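You operate a simulated robot arm through the tools that you are given. There is no shell and no other tool.

The job below is to be done with a simulated robot arm. You get a single attempt, and the scene is never put back.

Task
Put things in order on the top of the can load. At the end: the green apple can (marked "Orchava") stands where the white label roll stood; the filter cartridge from the top of the can load stands where the green apple can stood; the white label roll stands on top of the grey cuff; the white felt block stands on top of the white seal box (marked "SEALS"); the black lids stands where the white felt block stood; whatever was shut is shut again. Leave all else as you found it, and nothing knocked over.

Only the result counts: the job must be done as asked and must still hold three seconds after the hand-in. Knocking over, shifting, dropping, spilling or breaking anything else fails it. Lids that push on must go on centred and level and be pressed home; caps that screw on are set level and turned clockwise until they are tight.

Robot
A 7-joint arm with a two-finger parallel gripper, fixed in place. Base frame: the origin is at the foot of the arm, x ahead of it, y to its left, z up; the work surface is at about z = 810. Readings come in mm, rad, newtons and seconds.
With the tool pointing down near the work surface it reaches from about 300 to 700 mm from the base axis. Its first joint turns from -1.152 to 1.152 rad. Payload 1.57 kg.
Tool frame: the origin (TCP) lies between the finger pads and is the grasp point; the fingertips stand 30 mm ahead of it; z points along the fingers, y is the line along which they close. The gripper opens to 110 mm. The fingers are 24 mm wide and 12 mm thick; the gripper's body (48 by 112 mm) begins 78 mm behind the TCP.
Orientation is that of the tool frame in the base frame, as [roll, pitch, yaw] about the fixed x, y, z axes, in that order (R = Rz(yaw) Ry(pitch) Rx(roll)). With the fingers straight down and closing along the base's y, the tool's x points along the base's -x, its y along +y and its z along -z.

Tools
- The arm moves only by the tool nudge_tool. Its argument "plan" is a list of rows, each a list of 3 entries, a list of its own where there are three numbers: the turn, a rotation vector about the tool's x, y, z in rad, then the shift along the tool's x, y, z in mm, then the finger opening in mm, from 0 to 110. In form: [[[wx, wy, wz], [dx, dy, dz], fingers], ...]. A call has 1 to 20 rows; each row is the pose to reach, as a shift and turn from the pose commanded when the call began, along the tool's axes at that moment. A row lasts 0.2 s, in which the tool goes at most 50 mm and 0.15 rad; a call with a longer step from one row to the next is refused whole, and so is a gripper value outside its range. Where a pose cannot be reached the arm comes as near as it can. A force on the tool above 40 N (or 10 N above the force at the start of the call, whichever is more), or a blocked arm, ends the call early, and 0.2 s more pass. The fingers move at their own pace (about 108 mm/s each) and stop on an object; they squeeze with about 30 N. The grip force told is the motor's: it shows also when the fingers shut on nothing. Time passes only in rows, and 0.2 s behind the last, so rows that repeat a pose let the fingers close. The reply holds the time, the measured pose of the TCP, the force on the tool along the base axes, the opening and the grip force, in the units named above and with some noise, with the torque about the TCP (base axes, N m) and any sound that the robot's microphone picked up, and new pictures: "show" is both (left out), scene, wrist or none.
- Cameras (640 x 400 px; columns grow to the right, rows downward): "scene" is fixed at [168.5, -402.8, 1387.7]; the picture's right is [0.70, -0.71, 0.00], its down [-0.50, -0.49, -0.71] and it looks along [0.51, 0.50, -0.70] (base axes); focal length 343 px, centre (320, 200). "wrist" rides on the gripper at [70, 16, -141] in the tool frame; the picture's right is [-0.23, 0.97, 0.00], its down [-0.86, -0.20, -0.48] and it looks along [-0.47, -0.11, 0.88] (tool axes); focal length 222 px, centre (320, 200). There is no depth. A picture from a camera that has moved, and an enlarged one, comes with that camera's place and axes in the base frame and with its lens.
- zoom(camera, box): a new picture of the part [left, top, right, bottom] of that camera's present view, enlarged. The clock stands still meanwhile.
- sign_off(): hands the job in; it is judged then, once.

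Nothing tells you positions but the pictures and the camera data. Unless the task says otherwise, let go and move clear before handing in.

The tools are called after "Request:" by a JSON object that holds its "op" and its "data". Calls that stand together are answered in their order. nudge_tool: Moves the arm, as the interface text tells. Its arguments: {"type":"object","properties":{"plan":{"type":"array","items":{"type":"array"}},"show":{"type":"string","enum":["both","scene","wrist","none"]}},"required":["plan"]} The other tools are called the same way: zoom (camera, box) takes an enlarged picture of a part of a camera's view; sign_off () hands the job in.

At the start:

```text
time_s: 0.0
tool_pos: [441.7, 31.4, 1095.1]
ee_rot: [-3.14, 0.002, 3.141]
ft_force: [-0.1, -0.1, -0.3]
moment: [0.04, -0.02, 0.0]
gripper_width: 109.9
finger_force: 0.1
```

scene: 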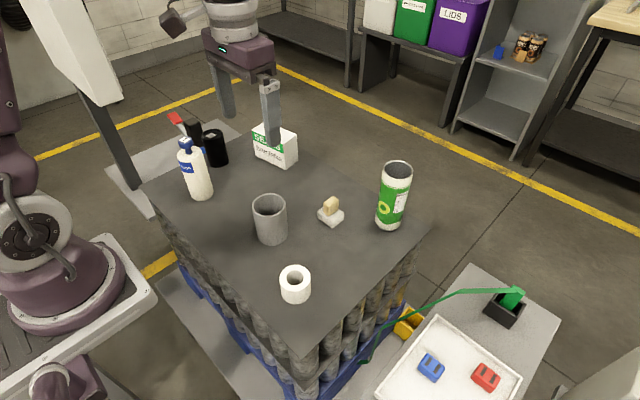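
wrist: 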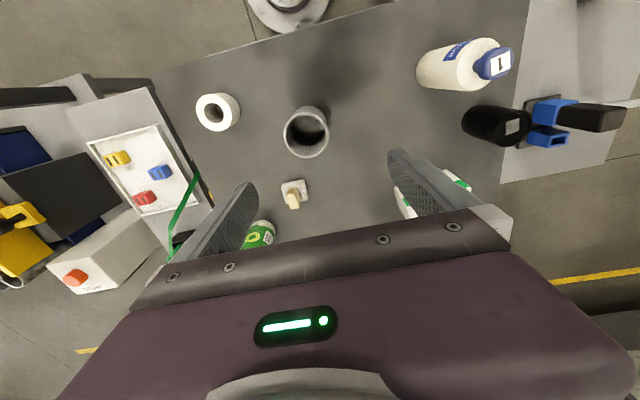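

I see a can load top with a white bottle, a black cylinder, a SEALS box, a grey cuff, a white roll, a white felt block with something on it, and a green can. I'll zoom in first to identify everything.

Request:
{"op": "zoom", "data": {"camera": "scene", "box": [130, 80, 310, 220]}}

Request:
{"op": "zoom", "data": {"camera": "scene", "box": [300, 140, 440, 240]}}

Request:
{"op": "zoom", "data": {"camera": "scene", "box": [230, 180, 370, 320]}}

Request:
{"op": "zoom", "data": {"camera": "wrist", "box": [160, 20, 560, 270]}}

```text
2.86 times, centred on (220, 150) of scene
camera zoom: at [168.5, -402.8, 1387.7], right [0.7, -0.71, 0.0], down [-0.5, -0.49, -0.71], along [0.51, 0.5, -0.7], focal length 979 px, centre (606, 343)
```

zoom: 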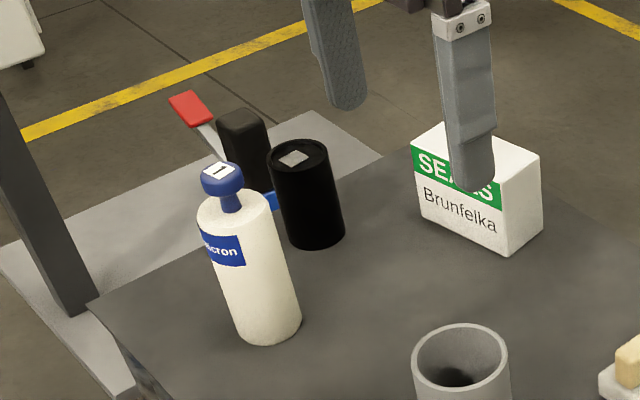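

```text
4.00 times, centred on (370, 190) of scene
camera zoom: at [168.5, -402.8, 1387.7], right [0.7, -0.71, 0.0], down [-0.5, -0.49, -0.71], along [0.51, 0.5, -0.7], focal length 1371 px, centre (120, 240)
```

zoom: 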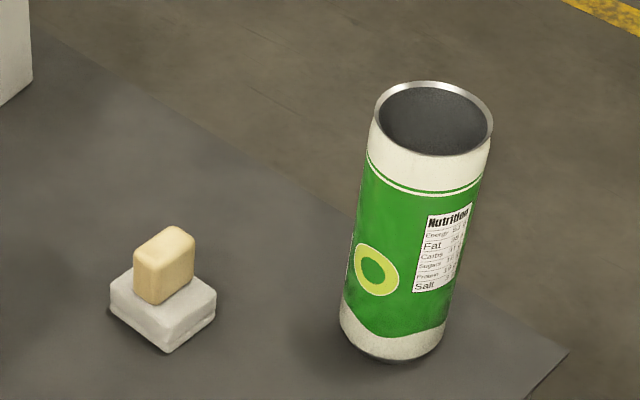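

```text
2.86 times, centred on (300, 250) of scene
camera zoom: at [168.5, -402.8, 1387.7], right [0.7, -0.71, 0.0], down [-0.5, -0.49, -0.71], along [0.51, 0.5, -0.7], focal length 979 px, centre (377, 57)
```

zoom: 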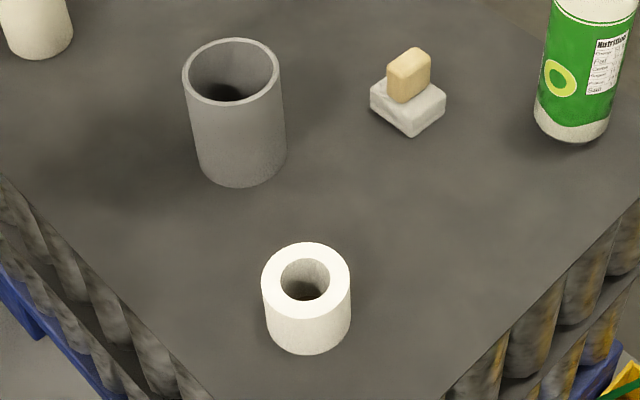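

```text
1.60 times, centred on (360, 145) of wrist
camera zoom: at [370.0, 47.2, 1236.1], right [0.23, 0.97, 0.0], down [0.86, -0.2, 0.48], along [0.47, -0.11, -0.88], focal length 355 px, centre (256, 288)
```

zoom: 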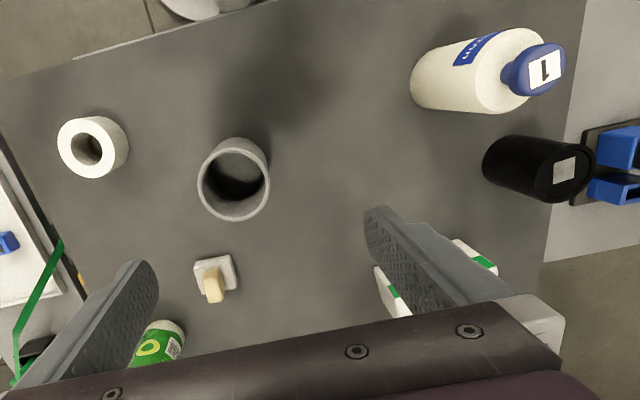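

The white bottle marked "…cron" looks like the filter cartridge and the black cylinder looks like the lids. I'll zoom in further to check the felt block with the yellowish piece, the markings, and the roll and cuff sizes.

Request:
{"op": "zoom", "data": {"camera": "scene", "box": [306, 185, 354, 235]}}

Request:
{"op": "zoom", "data": {"camera": "scene", "box": [365, 150, 425, 240]}}

Request:
{"op": "zoom", "data": {"camera": "scene", "box": [170, 115, 240, 205]}}

Request:
{"op": "zoom", "data": {"camera": "scene", "box": [240, 185, 330, 310]}}

Request:
{"op": "zoom", "data": {"camera": "wrist", "box": [180, 80, 350, 220]}}

Request:
{"op": "zoom", "data": {"camera": "scene", "box": [500, 20, 560, 70]}}

```text
8.00 times, centred on (330, 210) of scene
camera zoom: at [168.5, -402.8, 1387.7], right [0.7, -0.71, 0.0], down [-0.5, -0.49, -0.71], along [0.51, 0.5, -0.7], focal length 2742 px, centre (240, 120)
```

zoom: 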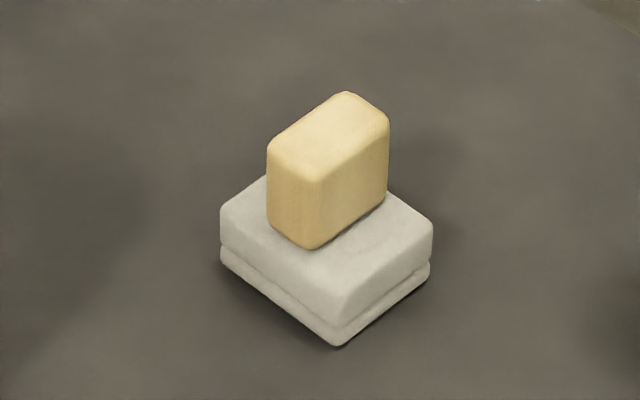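

```text
4.44 times, centred on (395, 195) of scene
camera zoom: at [168.5, -402.8, 1387.7], right [0.7, -0.71, 0.0], down [-0.5, -0.49, -0.71], along [0.51, 0.5, -0.7], focal length 1523 px, centre (-13, 222)
```

zoom: 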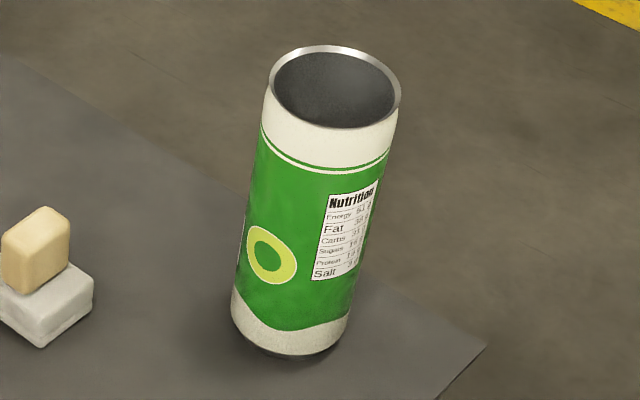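

```text
4.44 times, centred on (205, 160) of scene
camera zoom: at [168.5, -402.8, 1387.7], right [0.7, -0.71, 0.0], down [-0.5, -0.49, -0.71], along [0.51, 0.5, -0.7], focal length 1523 px, centre (831, 378)
```

zoom: 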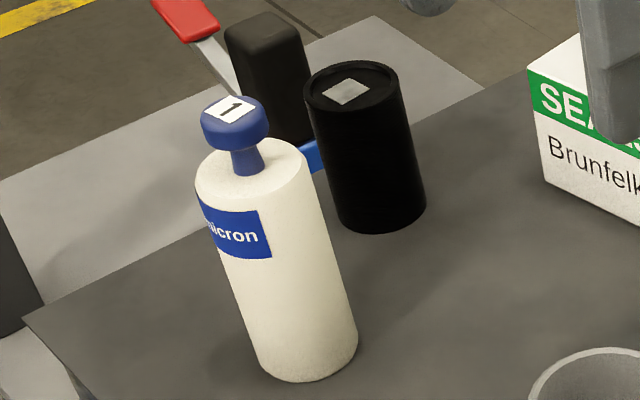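

```text
3.20 times, centred on (285, 248) of scene
camera zoom: at [168.5, -402.8, 1387.7], right [0.7, -0.71, 0.0], down [-0.5, -0.49, -0.71], along [0.51, 0.5, -0.7], focal length 1097 px, centre (432, 48)
```

zoom: 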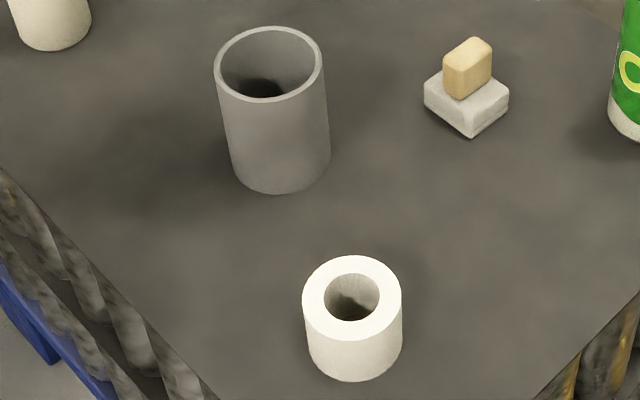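

```text
2.86 times, centred on (265, 150) of wrist
camera zoom: at [370.0, 47.2, 1236.1], right [0.23, 0.97, 0.0], down [0.86, -0.2, 0.48], along [0.47, -0.11, -0.88], focal length 635 px, centre (477, 343)
```

zoom: 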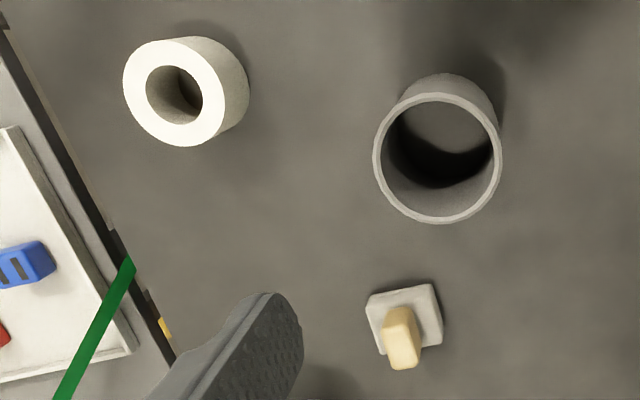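

```text
8.00 times, centred on (530, 45) of scene
camera zoom: at [168.5, -402.8, 1387.7], right [0.7, -0.71, 0.0], down [-0.5, -0.49, -0.71], along [0.51, 0.5, -0.7], focal length 2742 px, centre (-1360, 1440)
```

zoom: 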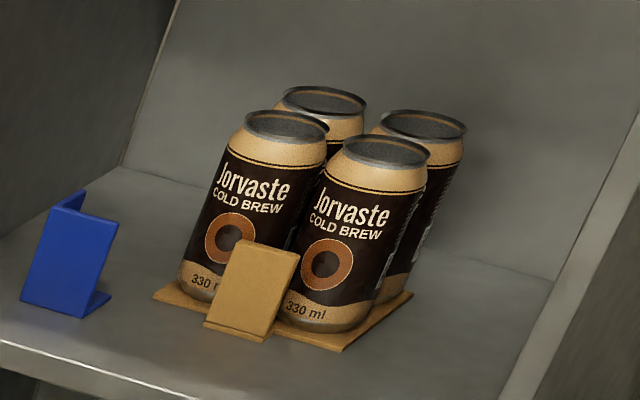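

The felt block is a white pad with a wooden handle piece. Next I need accurate sizes for the roll and the cuff rim, so I'll take high magnification views.

Request:
{"op": "zoom", "data": {"camera": "scene", "box": [271, 262, 319, 292]}}

Request:
{"op": "zoom", "data": {"camera": "scene", "box": [245, 190, 293, 220]}}

Request:
{"op": "zoom", "data": {"camera": "scene", "box": [271, 280, 319, 310]}}

Request:
{"op": "zoom", "data": {"camera": "scene", "box": [245, 220, 293, 250]}}

Request:
{"op": "zoom", "data": {"camera": "wrist", "box": [186, 85, 250, 135]}}

Request:
{"op": "zoom", "data": {"camera": "wrist", "box": [274, 105, 338, 165]}}

```text
13.33 times, centred on (295, 277) of scene
camera zoom: at [168.5, -402.8, 1387.7], right [0.7, -0.71, 0.0], down [-0.5, -0.49, -0.71], along [0.51, 0.5, -0.7], focal length 4569 px, centre (653, -827)
```

zoom: 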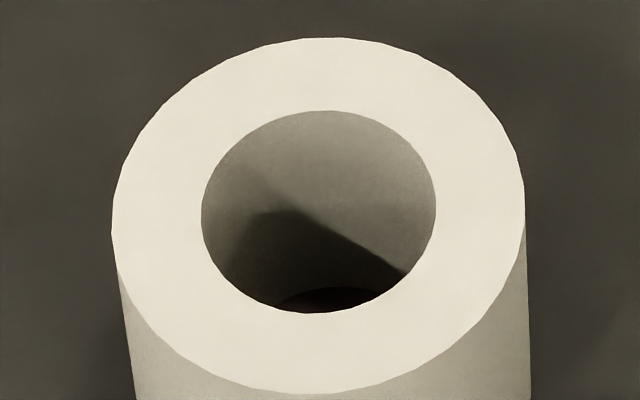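

```text
13.33 times, centred on (269, 205) of scene
camera zoom: at [168.5, -402.8, 1387.7], right [0.7, -0.71, 0.0], down [-0.5, -0.49, -0.71], along [0.51, 0.5, -0.7], focal length 4569 px, centre (1000, 133)
```

zoom: 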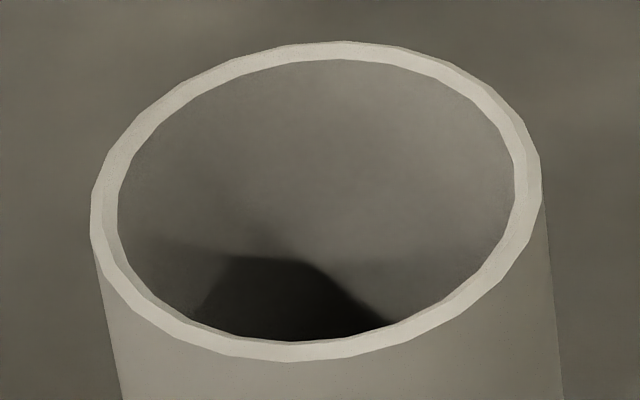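

```text
13.33 times, centred on (295, 295) of scene
camera zoom: at [168.5, -402.8, 1387.7], right [0.7, -0.71, 0.0], down [-0.5, -0.49, -0.71], along [0.51, 0.5, -0.7], focal length 4569 px, centre (653, -1067)
```

zoom: 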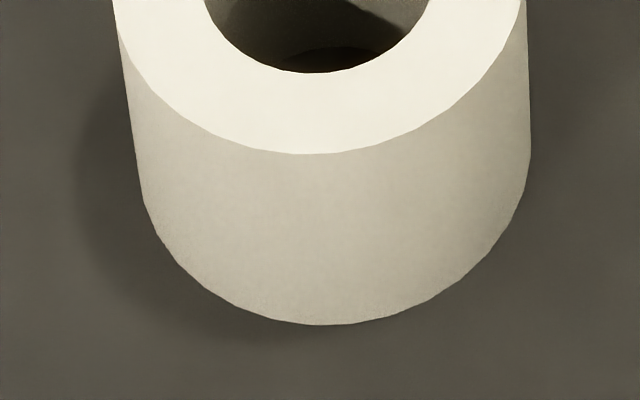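

```text
13.33 times, centred on (269, 235) of scene
camera zoom: at [168.5, -402.8, 1387.7], right [0.7, -0.71, 0.0], down [-0.5, -0.49, -0.71], along [0.51, 0.5, -0.7], focal length 4569 px, centre (1000, -267)
```

zoom: 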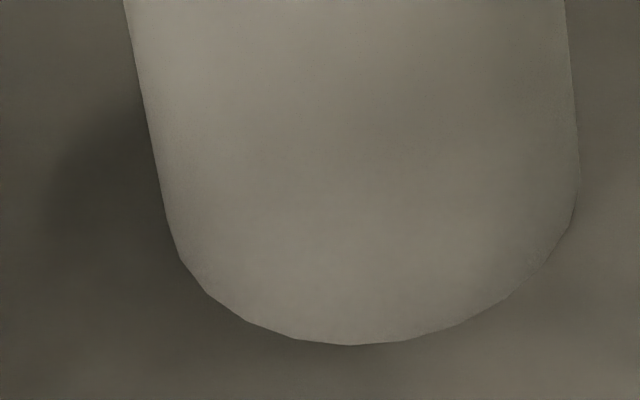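

```text
8.00 times, centred on (218, 110) of wrist
camera zoom: at [370.0, 47.2, 1236.1], right [0.23, 0.97, 0.0], down [0.86, -0.2, 0.48], along [0.47, -0.11, -0.88], focal length 1777 px, centre (1136, 920)
```

zoom: 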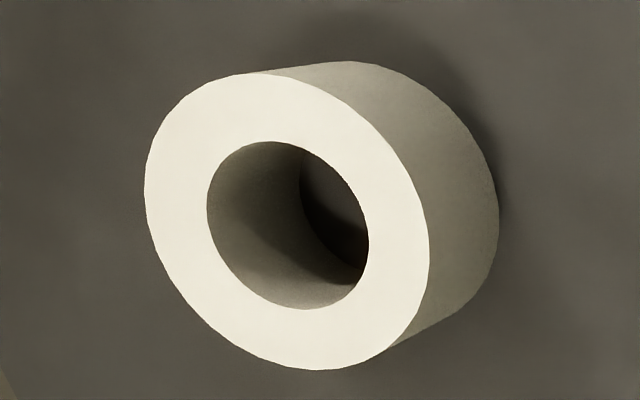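

```text
6.67 times, centred on (306, 135) of wrist
camera zoom: at [370.0, 47.2, 1236.1], right [0.23, 0.97, 0.0], down [0.86, -0.2, 0.48], along [0.47, -0.11, -0.88], focal length 1481 px, centre (413, 633)
```

zoom: 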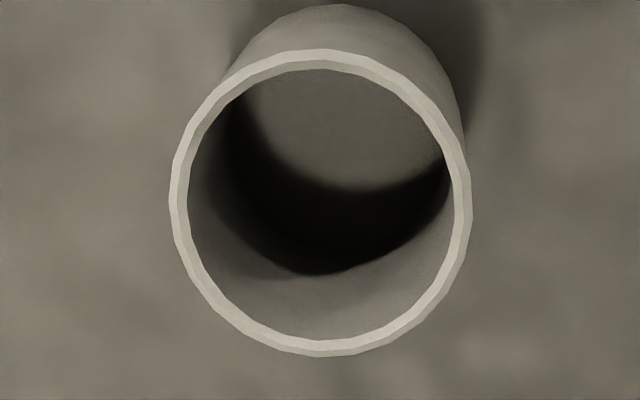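

The roll measures about 56 mm across and the cuff bore about 59 mm, so I need a closer look at the cuff rim before deciding how the roll should sit. I'm moving to hover over the cuff, at about (437, 7).

Request:
{"op": "nudge_tool", "data": {"plan": [[[0, 0, 0], [2, -12, 45], 110], [[0, 0, 0], [4.7, -23.4, 90], 110], [[0, 0, 0], [4.7, -23.4, 95], 110]], "show": "both"}}

```text
time_s: 0.8
tool_pos: [435.3, 5.7, 998.9]
ee_rot: [3.141, 0.0, -3.142]
ft_force: [0.6, 0.7, -0.3]
moment: [0.01, -0.03, 0.0]
gripper_width: 110.1
finger_force: 0.1
camera wrist: at [365.7, 22.3, 1140.8], right [0.23, 0.97, 0.0], down [0.85, -0.2, 0.48], along [0.47, -0.11, -0.88], focal length 222 px, centre (320, 200)
```

scene: 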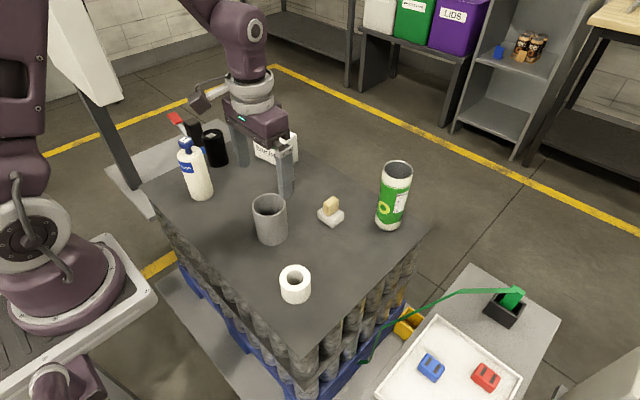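
wrist: 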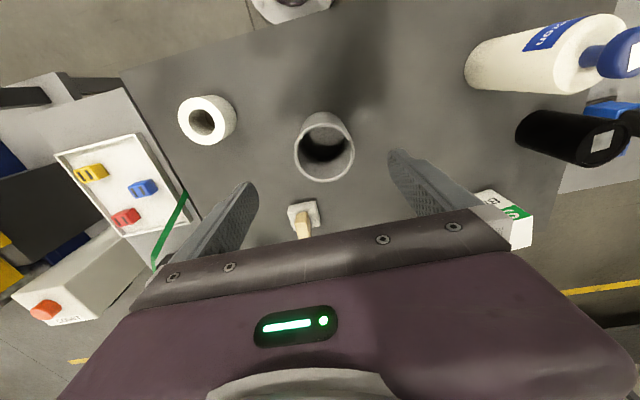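

Request:
{"op": "zoom", "data": {"camera": "wrist", "box": [284, 105, 364, 155]}}

Request:
{"op": "zoom", "data": {"camera": "wrist", "box": [284, 138, 364, 188]}}

Request:
{"op": "zoom", "data": {"camera": "wrist", "box": [164, 85, 260, 145]}}

Request:
{"op": "zoom", "data": {"camera": "wrist", "box": [272, 190, 336, 240]}}

```text
8.00 times, centred on (324, 130) of wrist
camera zoom: at [365.7, 22.3, 1140.8], right [0.23, 0.97, 0.0], down [0.85, -0.2, 0.48], along [0.47, -0.11, -0.88], focal length 1777 px, centre (288, 760)
```

zoom: 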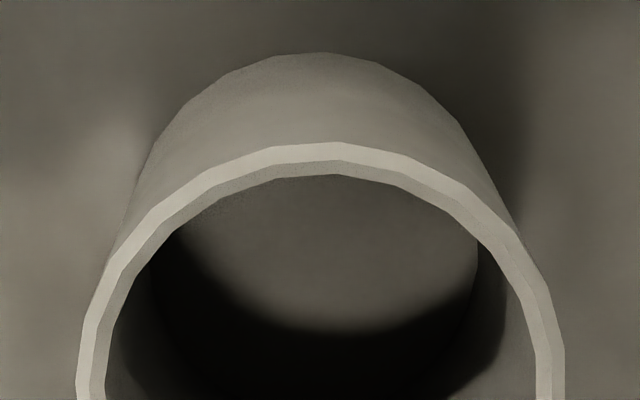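

```text
8.00 times, centred on (324, 163) of wrist
camera zoom: at [365.7, 22.3, 1140.8], right [0.23, 0.97, 0.0], down [0.85, -0.2, 0.48], along [0.47, -0.11, -0.88], focal length 1777 px, centre (288, 496)
```

zoom: 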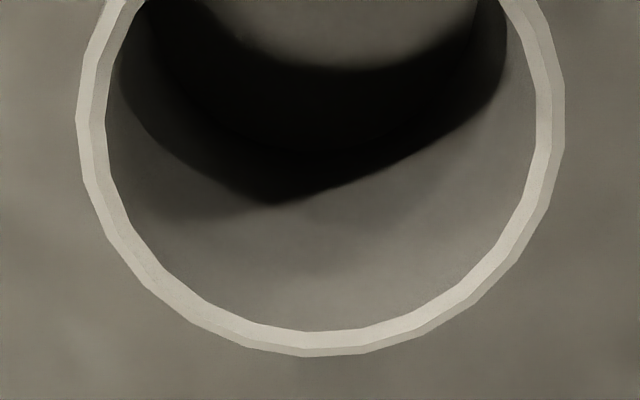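

```text
6.67 times, centred on (212, 115) of wrist
camera zoom: at [365.7, 22.3, 1140.8], right [0.23, 0.97, 0.0], down [0.85, -0.2, 0.48], along [0.47, -0.11, -0.88], focal length 1481 px, centre (1040, 767)
```

zoom: 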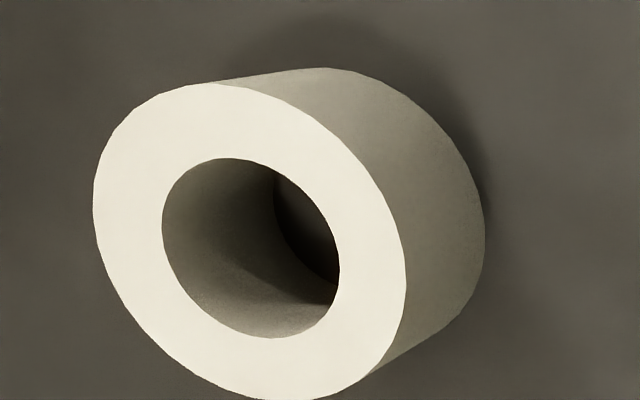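

```text
8.00 times, centred on (304, 215) of wrist
camera zoom: at [365.7, 22.3, 1140.8], right [0.23, 0.97, 0.0], down [0.85, -0.2, 0.48], along [0.47, -0.11, -0.88], focal length 1777 px, centre (448, 80)
```

zoom: 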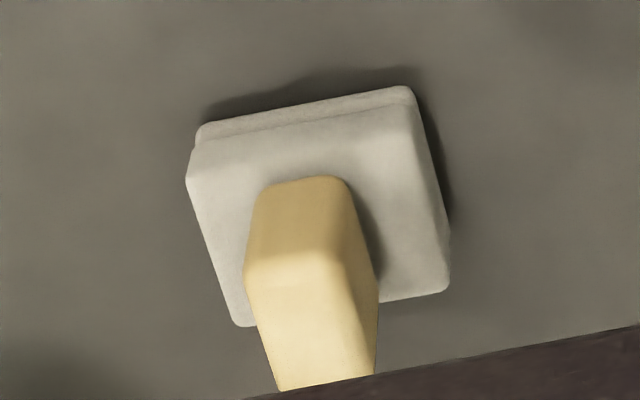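

The cuff rim is a thin ridged ring, and the roll could drop through if it were centred exactly, so I'll test that carefully when I get there. First I'll fetch the roll, now estimated at (377, -130), and check my alignment above it.

Request:
{"op": "nudge_tool", "data": {"plan": [[[0, 0, 0], [15, -34, 0], 110], [[0, 0, 0], [30, -68, 0], 110], [[0, 0, 0], [44, -102, 0], 110], [[0, 0, 0], [58.7, -136.3, 20], 110], [[0, 0, 0], [58.7, -136.3, 60], 110], [[0, 0, 0], [58.7, -136.3, 60], 110]], "show": "both"}}

```text
time_s: 2.2
tool_pos: [376.9, -128.5, 937.4]
ee_rot: [-3.141, 0.0, -3.141]
ft_force: [0.2, -0.4, 0.1]
moment: [0.01, 0.0, 0.01]
gripper_width: 110.0
finger_force: 0.0
camera wrist: at [304.8, -112.5, 1079.6], right [0.23, 0.97, 0.0], down [0.86, -0.2, 0.48], along [0.47, -0.11, -0.88], focal length 222 px, centre (320, 200)
```

scene: 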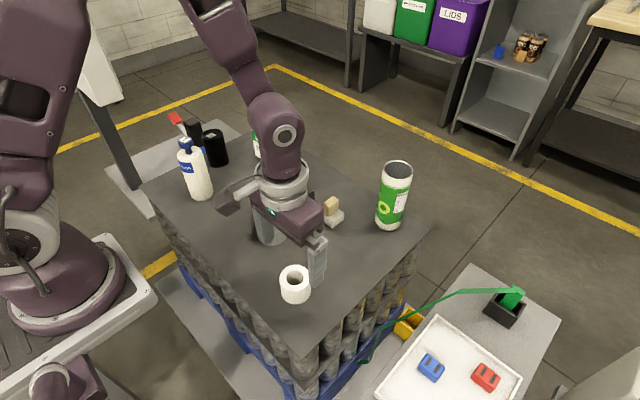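
wrist: 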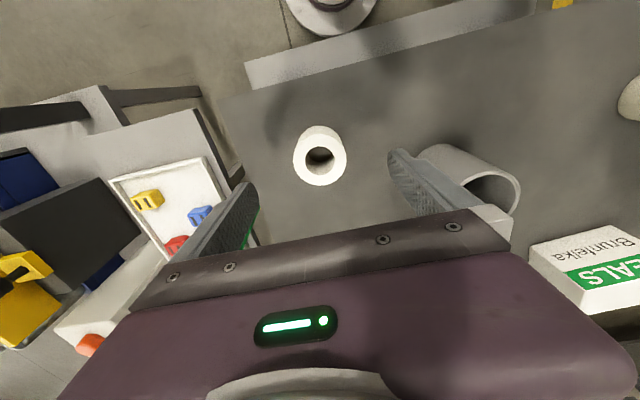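

Request:
{"op": "zoom", "data": {"camera": "wrist", "box": [280, 120, 360, 195]}}

```text
5.33 times, centred on (320, 158) of wrist
camera zoom: at [304.8, -112.5, 1079.6], right [0.23, 0.97, 0.0], down [0.86, -0.2, 0.48], along [0.47, -0.11, -0.88], focal length 1185 px, centre (320, 427)
```

zoom: 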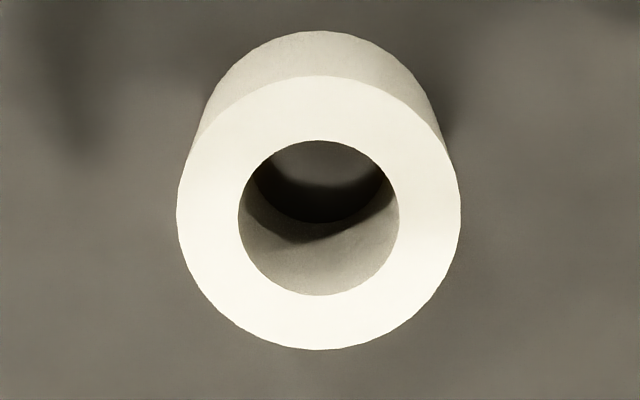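

The roll sits almost exactly under the hand, about 3 mm ahead. I'll descend around it and close.

Request:
{"op": "nudge_tool", "data": {"plan": [[[0, 0, 0], [-2.5, -1.2, 40], 110], [[0, 0, 0], [-2.5, -1.2, 75], 110], [[0, 0, 0], [-2.5, -1.2, 90], 110], [[0, 0, 0], [-2.5, -1.2, 90], 110]], "show": "both"}}

```text
time_s: 3.2
tool_pos: [379.3, -130.0, 849.3]
ee_rot: [-3.141, 0.0, -3.14]
ft_force: [0.6, -0.6, 0.6]
moment: [-0.02, -0.01, 0.04]
gripper_width: 110.2
finger_force: 0.0
camera wrist: at [308.0, -113.1, 991.6], right [0.23, 0.97, 0.0], down [0.85, -0.2, 0.48], along [0.47, -0.11, -0.88], focal length 222 px, centre (320, 200)
```

scene: 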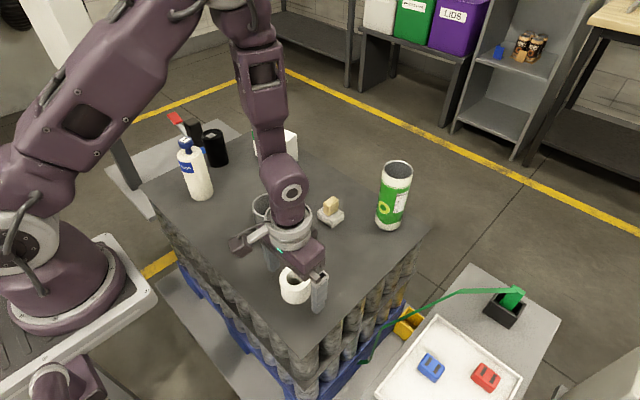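
wrist: 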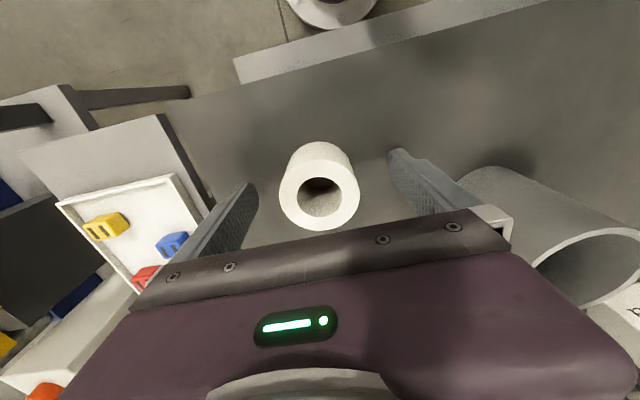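

Request:
{"op": "nudge_tool", "data": {"plan": [[[0, 0, 0], [0, 0, 0], 80], [[0, 0, 0], [0, 0, 0], 60], [[0, 0, 0], [0, 0, 0], 45], [[0, 0, 0], [0, 0, 0], 45]], "show": "wrist"}}

```text
time_s: 4.2
tool_pos: [378.8, -128.8, 850.1]
ee_rot: [3.141, 0.0, -3.141]
ft_force: [-1.1, -0.6, 1.5]
moment: [-0.06, 0.01, 0.0]
gripper_width: 54.7
finger_force: 30.2
camera wrist: at [308.0, -113.1, 991.9], right [0.23, 0.97, 0.0], down [0.85, -0.2, 0.48], along [0.47, -0.11, -0.88], focal length 222 px, centre (320, 200)
```

wrist: 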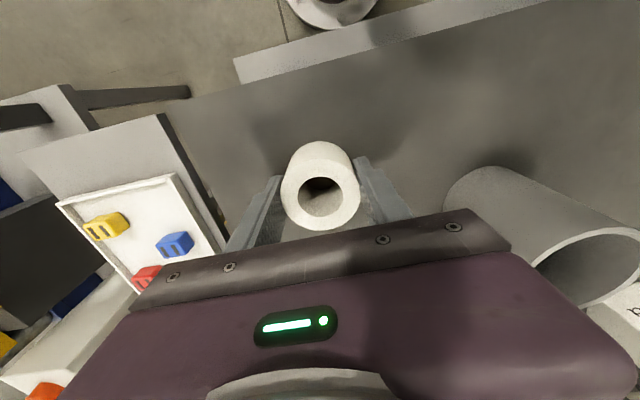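

Gripped at about 55 mm width. Lifting and moving toward the cuff.

Request:
{"op": "nudge_tool", "data": {"plan": [[[0, 0, 0], [0, 0, -10], 45], [[0, 0, 0], [0, 0, -45], 45], [[0, 0, 0], [0, 0, -90], 45], [[0, 0, 0], [0, 0, -125], 45], [[0, 0, 0], [0, 0, -125], 45]], "show": "both"}}

Request:
{"op": "zoom", "data": {"camera": "wrist", "box": [260, 130, 380, 240]}}

```text
time_s: 5.4
tool_pos: [380.3, -128.0, 976.5]
ee_rot: [-3.14, -0.001, -3.141]
ft_force: [0.2, 0.8, -0.7]
moment: [-0.01, -0.02, -0.02]
gripper_width: 54.7
finger_force: 29.9
camera wrist: at [308.9, -112.5, 1117.2], right [0.23, 0.97, 0.0], down [0.86, -0.2, 0.48], along [0.47, -0.11, -0.88], focal length 222 px, centre (320, 200)
```

scene: 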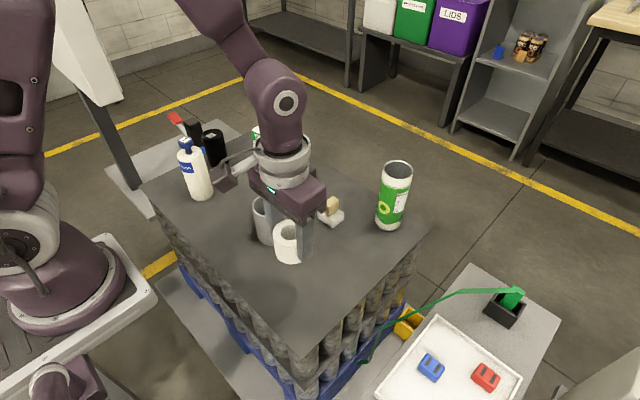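
wrist: 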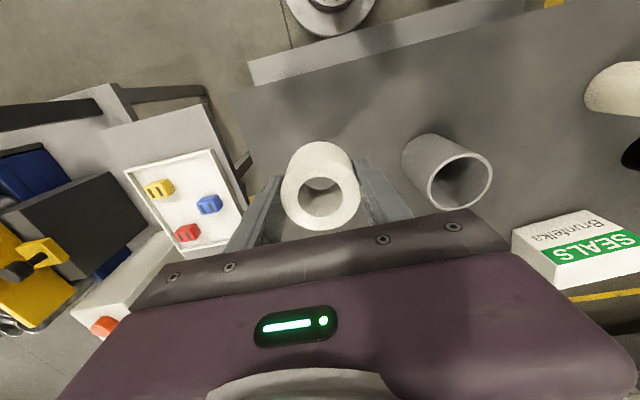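

```text
3.64 times, centred on (320, 185) of wrist
camera zoom: at [308.9, -112.5, 1117.2], right [0.23, 0.97, 0.0], down [0.86, -0.2, 0.48], along [0.47, -0.11, -0.88], focal length 808 px, centre (320, 254)
```

zoom: 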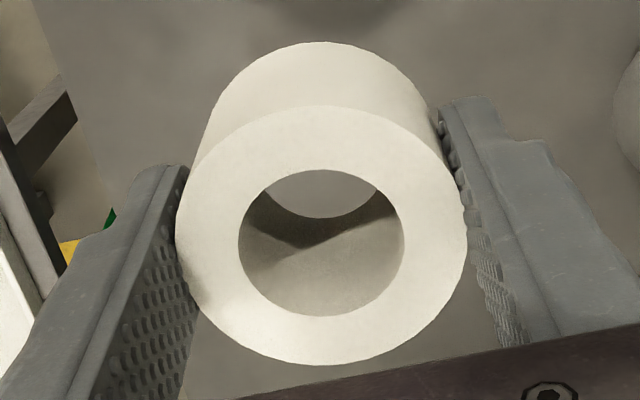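

Request:
{"op": "zoom", "data": {"camera": "wrist", "box": [395, 125, 500, 215]}}

```text
4.44 times, centred on (448, 170) of wrist
camera zoom: at [308.9, -112.5, 1117.2], right [0.23, 0.97, 0.0], down [0.86, -0.2, 0.48], along [0.47, -0.11, -0.88], focal length 987 px, centre (-247, 333)
```

zoom: 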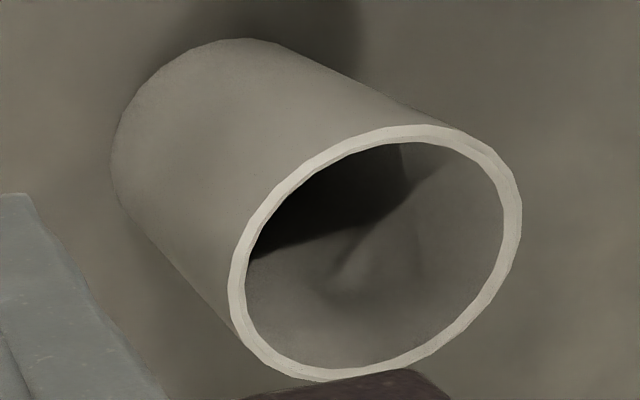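

The cuff is at (58.5, 138.5) from the hand. I'm moving over it and lowering to just above the rim.

Request:
{"op": "nudge_tool", "data": {"plan": [[[0, 0, 0], [-15, 35, 0], 45], [[0, 0, 0], [-30, 70, 0], 45], [[0, 0, 0], [-45, 105, 0], 45], [[0, 0, 0], [-58.4, 138.7, 0], 45], [[0, 0, 0], [-58.4, 138.7, 0], 45], [[0, 0, 0], [-58.4, 138.7, 20], 45], [[0, 0, 0], [-58.4, 138.7, 26], 45], [[0, 0, 0], [-58.4, 138.7, 26], 45]], "show": "both"}}

Request:
{"op": "zoom", "data": {"camera": "scene", "box": [220, 160, 320, 255]}}

Request:
{"op": "zoom", "data": {"camera": "wrist", "box": [240, 110, 400, 240]}}

```text
time_s: 7.2
tool_pos: [439.2, 7.0, 949.1]
ee_rot: [3.141, 0.001, -3.141]
ft_force: [0.9, -0.2, -1.4]
moment: [0.02, 0.02, 0.03]
gripper_width: 54.7
finger_force: 29.7
camera wrist: at [367.8, 24.5, 1089.8], right [0.23, 0.97, 0.0], down [0.86, -0.2, 0.48], along [0.47, -0.11, -0.88], focal length 222 px, centre (320, 200)
```

scene: 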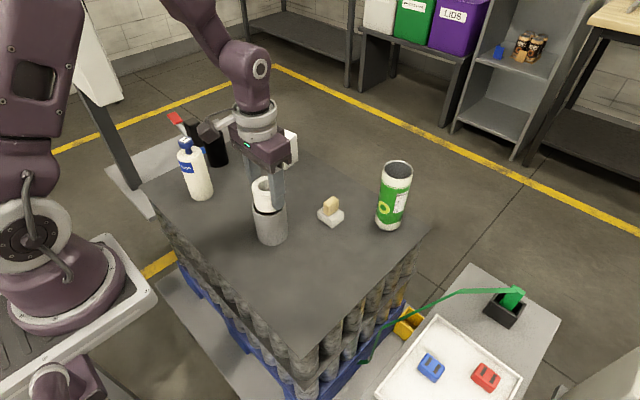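
wrist: 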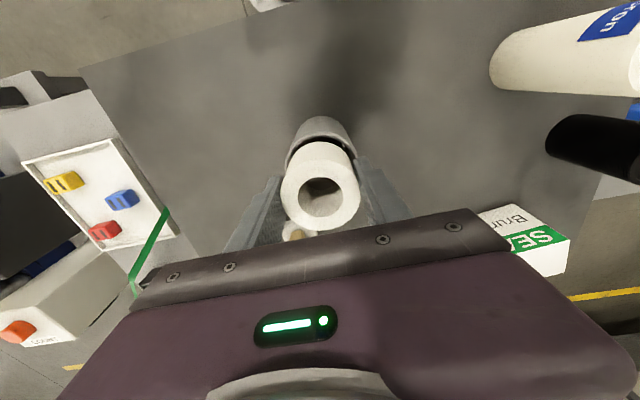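

```text
4.21 times, centred on (270, 208) of scene
camera zoom: at [168.5, -402.8, 1387.7], right [0.7, -0.71, 0.0], down [-0.5, -0.49, -0.71], along [0.51, 0.5, -0.7], focal length 1443 px, centre (530, 168)
```

zoom: 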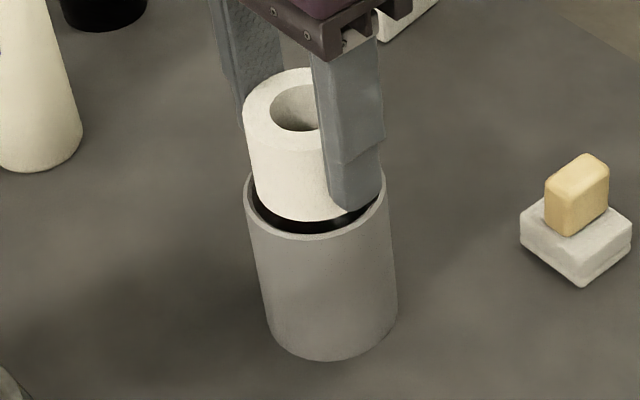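

```text
3.08 times, centred on (320, 175) of wrist
camera zoom: at [367.8, 24.5, 1089.8], right [0.23, 0.97, 0.0], down [0.86, -0.2, 0.48], along [0.47, -0.11, -0.88], focal length 684 px, centre (320, 277)
```

zoom: 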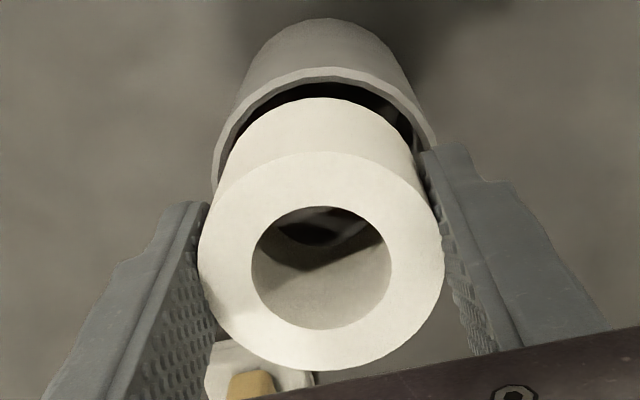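

The roll hovers about 7 mm above the rim. I'll lower it slowly, centred, to feel whether the cuff bears it or the roll would drop in.

Request:
{"op": "nudge_tool", "data": {"plan": [[[0, 0, 0], [0, 0, 2], 45], [[0, 0, 0], [0, 0, 4], 45], [[0, 0, 0], [0, 0, 6], 45], [[0, 0, 0], [0, 0, 7], 45], [[0, 0, 0], [0, 0, 8], 45], [[0, 0, 0], [0, 0, 8], 45]], "show": "scene"}}

Request:
{"op": "zoom", "data": {"camera": "scene", "box": [235, 170, 305, 225]}}

```text
time_s: 8.6
tool_pos: [438.7, 9.3, 940.8]
ee_rot: [-3.141, 0.0, 3.14]
ft_force: [-0.7, 0.2, -0.5]
moment: [0.0, -0.02, 0.03]
gripper_width: 54.9
finger_force: 30.4
```

scene: 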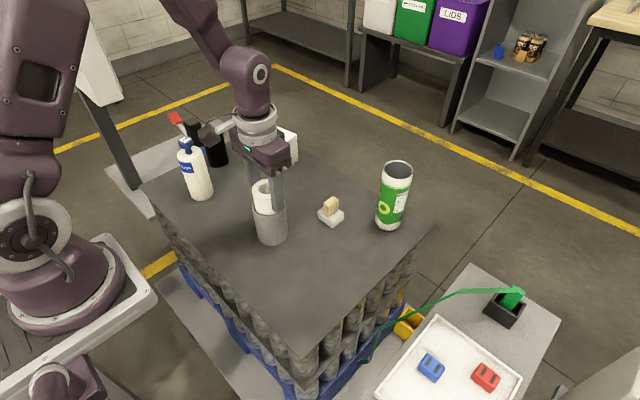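

```text
7.27 times, centred on (270, 198) of scene
camera zoom: at [168.5, -402.8, 1387.7], right [0.7, -0.71, 0.0], down [-0.5, -0.49, -0.71], along [0.51, 0.5, -0.7], focal length 2492 px, centre (684, 218)
```

zoom: 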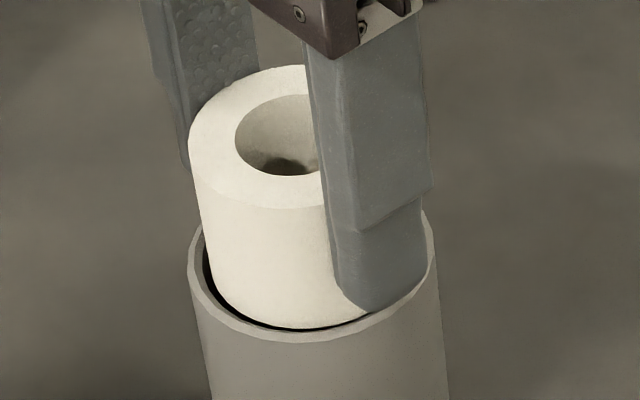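

Request:
{"op": "nudge_tool", "data": {"plan": [[[0, 0, 0], [0, 0, 1], 45], [[0, 0, 0], [0, 0, 2], 45], [[0, 0, 0], [0, 0, 3], 45], [[0, 0, 0], [0, 0, 3], 45]], "show": "scene"}}

Request:
{"op": "zoom", "data": {"camera": "scene", "box": [235, 170, 305, 225]}}

```text
time_s: 9.6
tool_pos: [438.7, 10.3, 936.3]
ee_rot: [3.141, 0.003, -3.141]
ft_force: [2.5, -0.5, 12.4]
moment: [0.0, -0.19, 0.04]
gripper_width: 54.7
finger_force: 30.5
```

scene: 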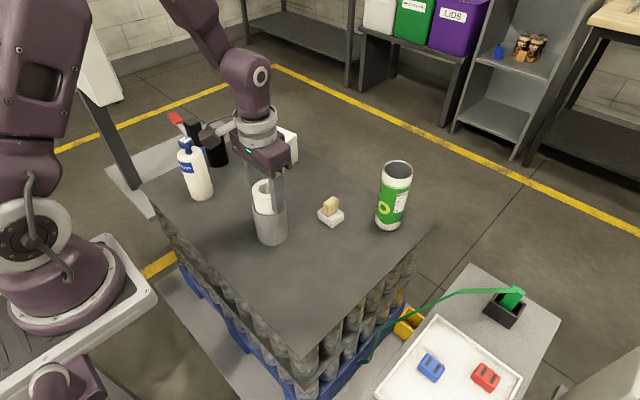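

```text
7.27 times, centred on (270, 198) of scene
camera zoom: at [168.4, -402.8, 1387.7], right [0.7, -0.71, 0.0], down [-0.5, -0.49, -0.71], along [0.51, 0.5, -0.7], focal length 2492 px, centre (684, 218)
```

zoom: 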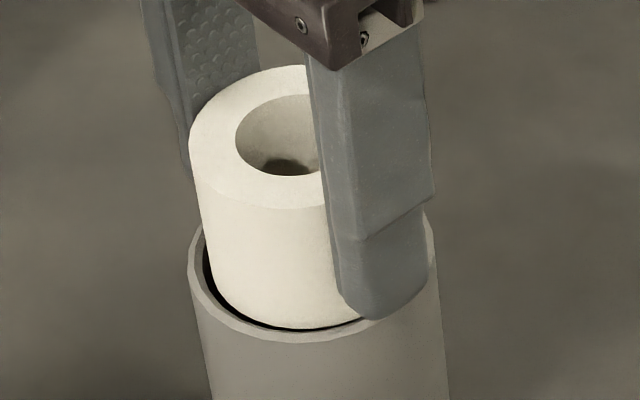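

There is contact, but I can't yet tell if it is only one side of the rim. I'll lift a little, shift 2 mm and probe again.

Request:
{"op": "nudge_tool", "data": {"plan": [[[0, 0, 0], [0, 0, -4], 45], [[0, 0, 0], [2.5, 0, -4], 45], [[0, 0, 0], [2.5, 0, -4], 45], [[0, 0, 0], [2.5, 0, -2], 45], [[0, 0, 0], [2.5, 0, 0], 45], [[0, 0, 0], [2.5, 0, 0], 45]], "show": "scene"}}

Request:
{"op": "zoom", "data": {"camera": "scene", "box": [235, 170, 305, 225]}}

Request:
{"op": "zoom", "data": {"camera": "wrist", "box": [240, 110, 400, 240]}}

```text
time_s: 11.0
tool_pos: [436.8, 9.4, 937.1]
ee_rot: [-3.142, 0.0, -3.141]
ft_force: [-0.1, -0.2, -0.4]
moment: [-0.02, -0.03, -0.03]
gripper_width: 54.6
finger_force: 29.8
```

scene: 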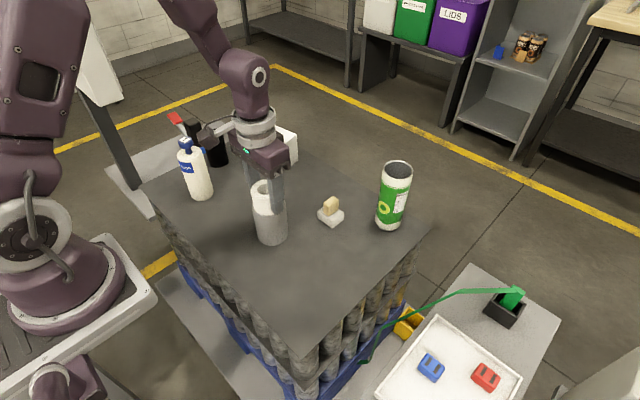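

```text
7.27 times, centred on (270, 198) of scene
camera zoom: at [168.5, -402.8, 1387.7], right [0.7, -0.71, 0.0], down [-0.5, -0.49, -0.71], along [0.51, 0.5, -0.7], focal length 2492 px, centre (684, 218)
```

zoom: 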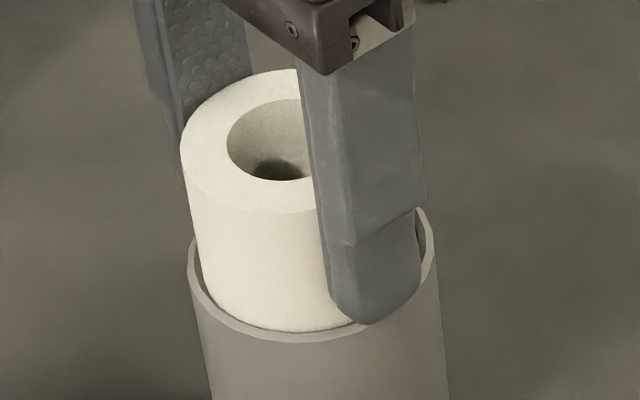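

```text
3.08 times, centred on (320, 175) of wrist
camera zoom: at [365.0, 25.2, 1078.9], right [0.23, 0.97, 0.0], down [0.85, -0.2, 0.48], along [0.47, -0.11, -0.88], focal length 684 px, centre (320, 277)
```

zoom: 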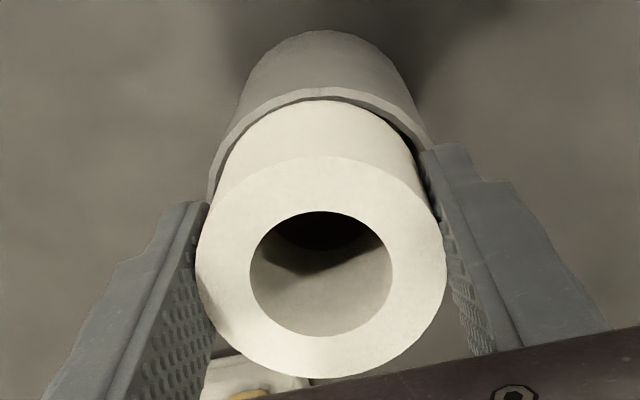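

The roll slipped up about 2.5 mm in the grip during that contact, so the result is still ambiguous. I'll centre it better, moving back 1.2 mm, and probe again gently.

Request:
{"op": "nudge_tool", "data": {"plan": [[[0, 0, 0], [0, 0, -4], 45], [[0, 0, 0], [-1.2, 0.5, -4], 45], [[0, 0, 0], [-1.2, 0.5, -2], 45], [[0, 0, 0], [-1.2, 0.5, 0], 45], [[0, 0, 0], [-1.2, 0.5, 1], 45], [[0, 0, 0], [-1.2, 0.5, 2], 45]], "show": "scene"}}

Request:
{"op": "zoom", "data": {"camera": "scene", "box": [235, 170, 305, 225]}}

```text
time_s: 12.4
tool_pos: [436.4, 10.4, 935.6]
ee_rot: [-3.141, 0.003, 3.141]
ft_force: [-2.5, 0.6, 18.4]
moment: [-0.02, 0.07, 0.02]
gripper_width: 54.8
finger_force: 30.2
```

scene: 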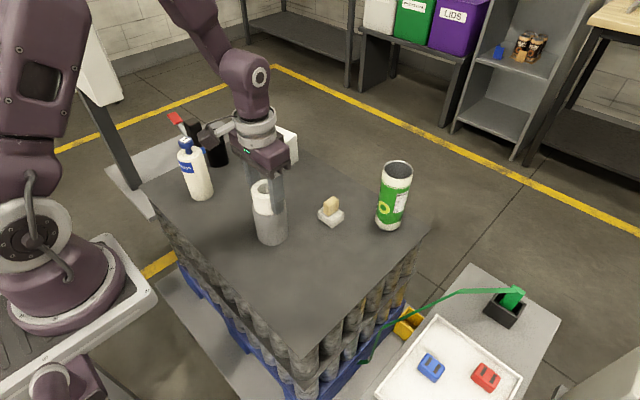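

```text
7.27 times, centred on (270, 198) of scene
camera zoom: at [168.2, -402.7, 1387.8], right [0.7, -0.71, 0.0], down [-0.5, -0.49, -0.71], along [0.51, 0.5, -0.7], focal length 2492 px, centre (684, 218)
```

zoom: 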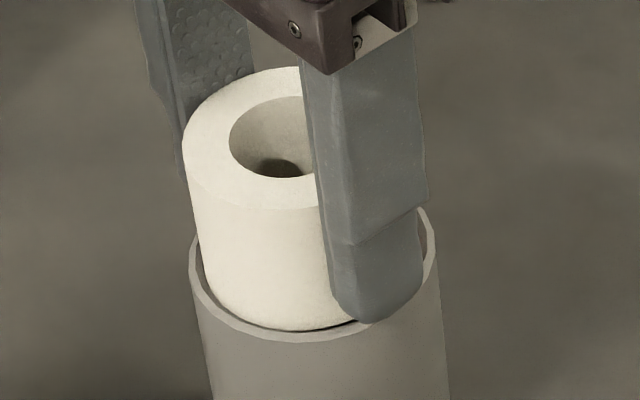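

Now the force (18 N) acts centrally, which suggests the cuff top bears the roll even when centred. I'll confirm with an offset probe and compare where the force acts.

Request:
{"op": "nudge_tool", "data": {"plan": [[[0, 0, 0], [0, 0, -4], 45], [[0, 0, 0], [-6, 0, -4], 45], [[0, 0, 0], [-6, 0, -2], 45], [[0, 0, 0], [-6, 0, -1], 45], [[0, 0, 0], [-6, 0, 0], 45], [[0, 0, 0], [-6, 0, 0], 45]], "show": "scene"}}

Request:
{"op": "zoom", "data": {"camera": "scene", "box": [235, 170, 305, 225]}}

```text
time_s: 13.8
tool_pos: [443.5, 10.0, 935.0]
ee_rot: [3.142, 0.001, -3.141]
ft_force: [-1.8, 0.4, 7.8]
moment: [0.08, 0.01, 0.02]
gripper_width: 54.8
finger_force: 29.8
```

scene: 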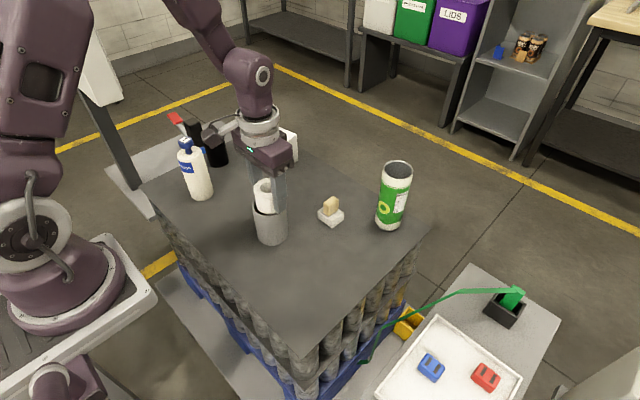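

```text
7.27 times, centred on (270, 198) of scene
camera zoom: at [168.4, -402.8, 1387.7], right [0.7, -0.71, 0.0], down [-0.5, -0.49, -0.71], along [0.51, 0.5, -0.7], focal length 2492 px, centre (684, 218)
```

zoom: 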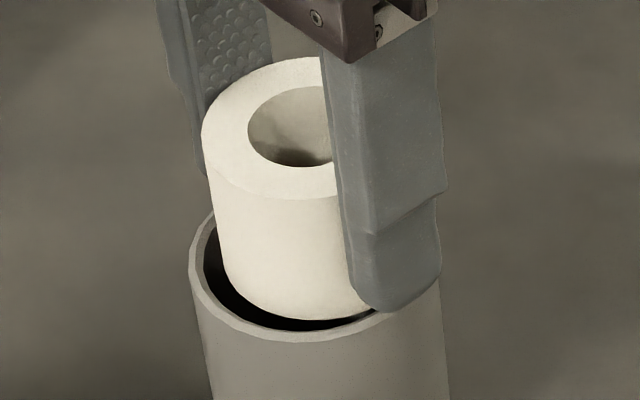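

The force stays near the middle even with a 6 mm offset, so the cuff seems closed or bearing at its top. I'll do one more centred probe to make sure before releasing there.

Request:
{"op": "nudge_tool", "data": {"plan": [[[0, 0, 0], [0, 0, -4], 45], [[0, 0, 0], [6.8, 0.3, -4], 45], [[0, 0, 0], [6.8, 0.3, -4], 45], [[0, 0, 0], [6.8, 0.3, -2], 45], [[0, 0, 0], [6.8, 0.3, 0], 45], [[0, 0, 0], [6.8, 0.3, 1], 45], [[0, 0, 0], [6.8, 0.3, 1], 45]], "show": "both"}}

Request:
{"op": "zoom", "data": {"camera": "scene", "box": [235, 170, 305, 225]}}

Request:
{"op": "zoom", "data": {"camera": "wrist", "box": [280, 110, 370, 190]}}

```text
time_s: 15.4
tool_pos: [436.4, 10.2, 934.6]
ee_rot: [-3.141, 0.001, 3.14]
ft_force: [-1.9, 0.3, 13.8]
moment: [0.02, -0.08, 0.05]
gripper_width: 54.8
finger_force: 30.4
camera wrist: at [365.8, 25.8, 1076.2], right [0.23, 0.97, 0.0], down [0.85, -0.2, 0.48], along [0.47, -0.11, -0.88], focal length 222 px, centre (320, 200)
```

scene: 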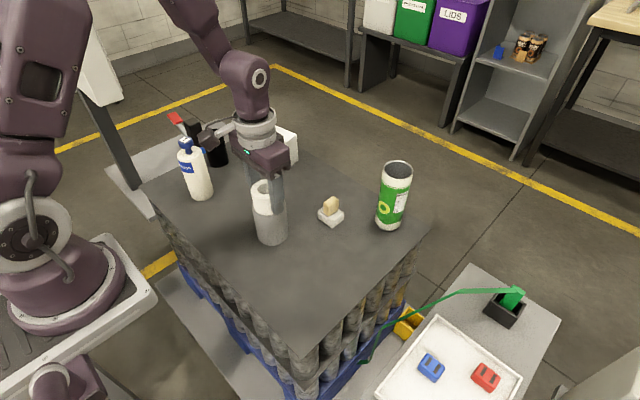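
wrist: 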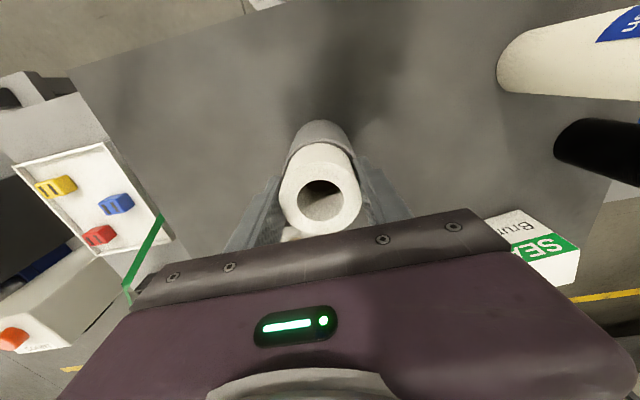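

```text
7.27 times, centred on (270, 198) of scene
camera zoom: at [168.3, -402.8, 1387.8], right [0.7, -0.71, 0.0], down [-0.5, -0.49, -0.71], along [0.51, 0.5, -0.7], focal length 2492 px, centre (684, 218)
```

zoom: 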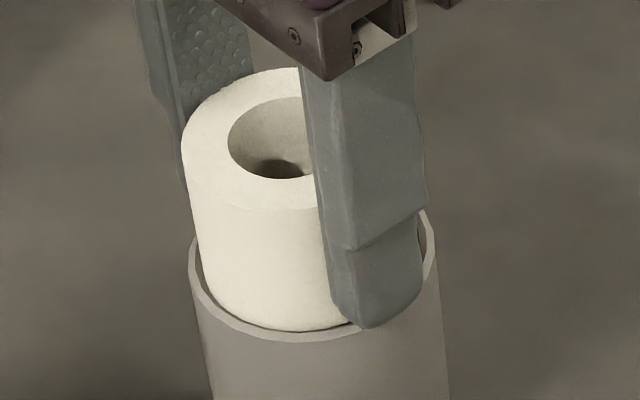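

```text
5.00 times, centred on (325, 150) of wrist
camera zoom: at [365.8, 25.8, 1076.2], right [0.23, 0.97, 0.0], down [0.85, -0.2, 0.48], along [0.47, -0.11, -0.88], focal length 1111 px, centre (295, 450)
```

zoom: 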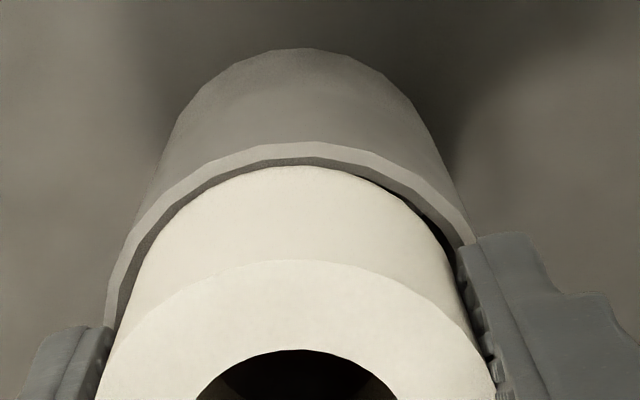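

The centred roll bears on the cuff with no one-sided rim contact, so the cuff top is effectively solid. I'll centre it by about 0.8 mm, set it down lightly and let go.

Request:
{"op": "nudge_tool", "data": {"plan": [[[0, 0, 0], [0, 0, -4], 45], [[0, 0, 0], [-0.8, 0.7, -4], 45], [[0, 0, 0], [-0.8, 0.7, -3], 45], [[0, 0, 0], [-0.8, 0.7, -1.8], 45], [[0, 0, 0], [-0.8, 0.7, -1.3], 45], [[0, 0, 0], [-0.8, 0.7, -1.3], 45]], "show": "none"}}

```text
time_s: 16.8
tool_pos: [439.1, 10.8, 934.8]
ee_rot: [3.141, 0.001, 3.14]
ft_force: [-0.3, 0.4, -0.6]
moment: [0.02, -0.03, 0.04]
gripper_width: 54.5
finger_force: 30.3
```

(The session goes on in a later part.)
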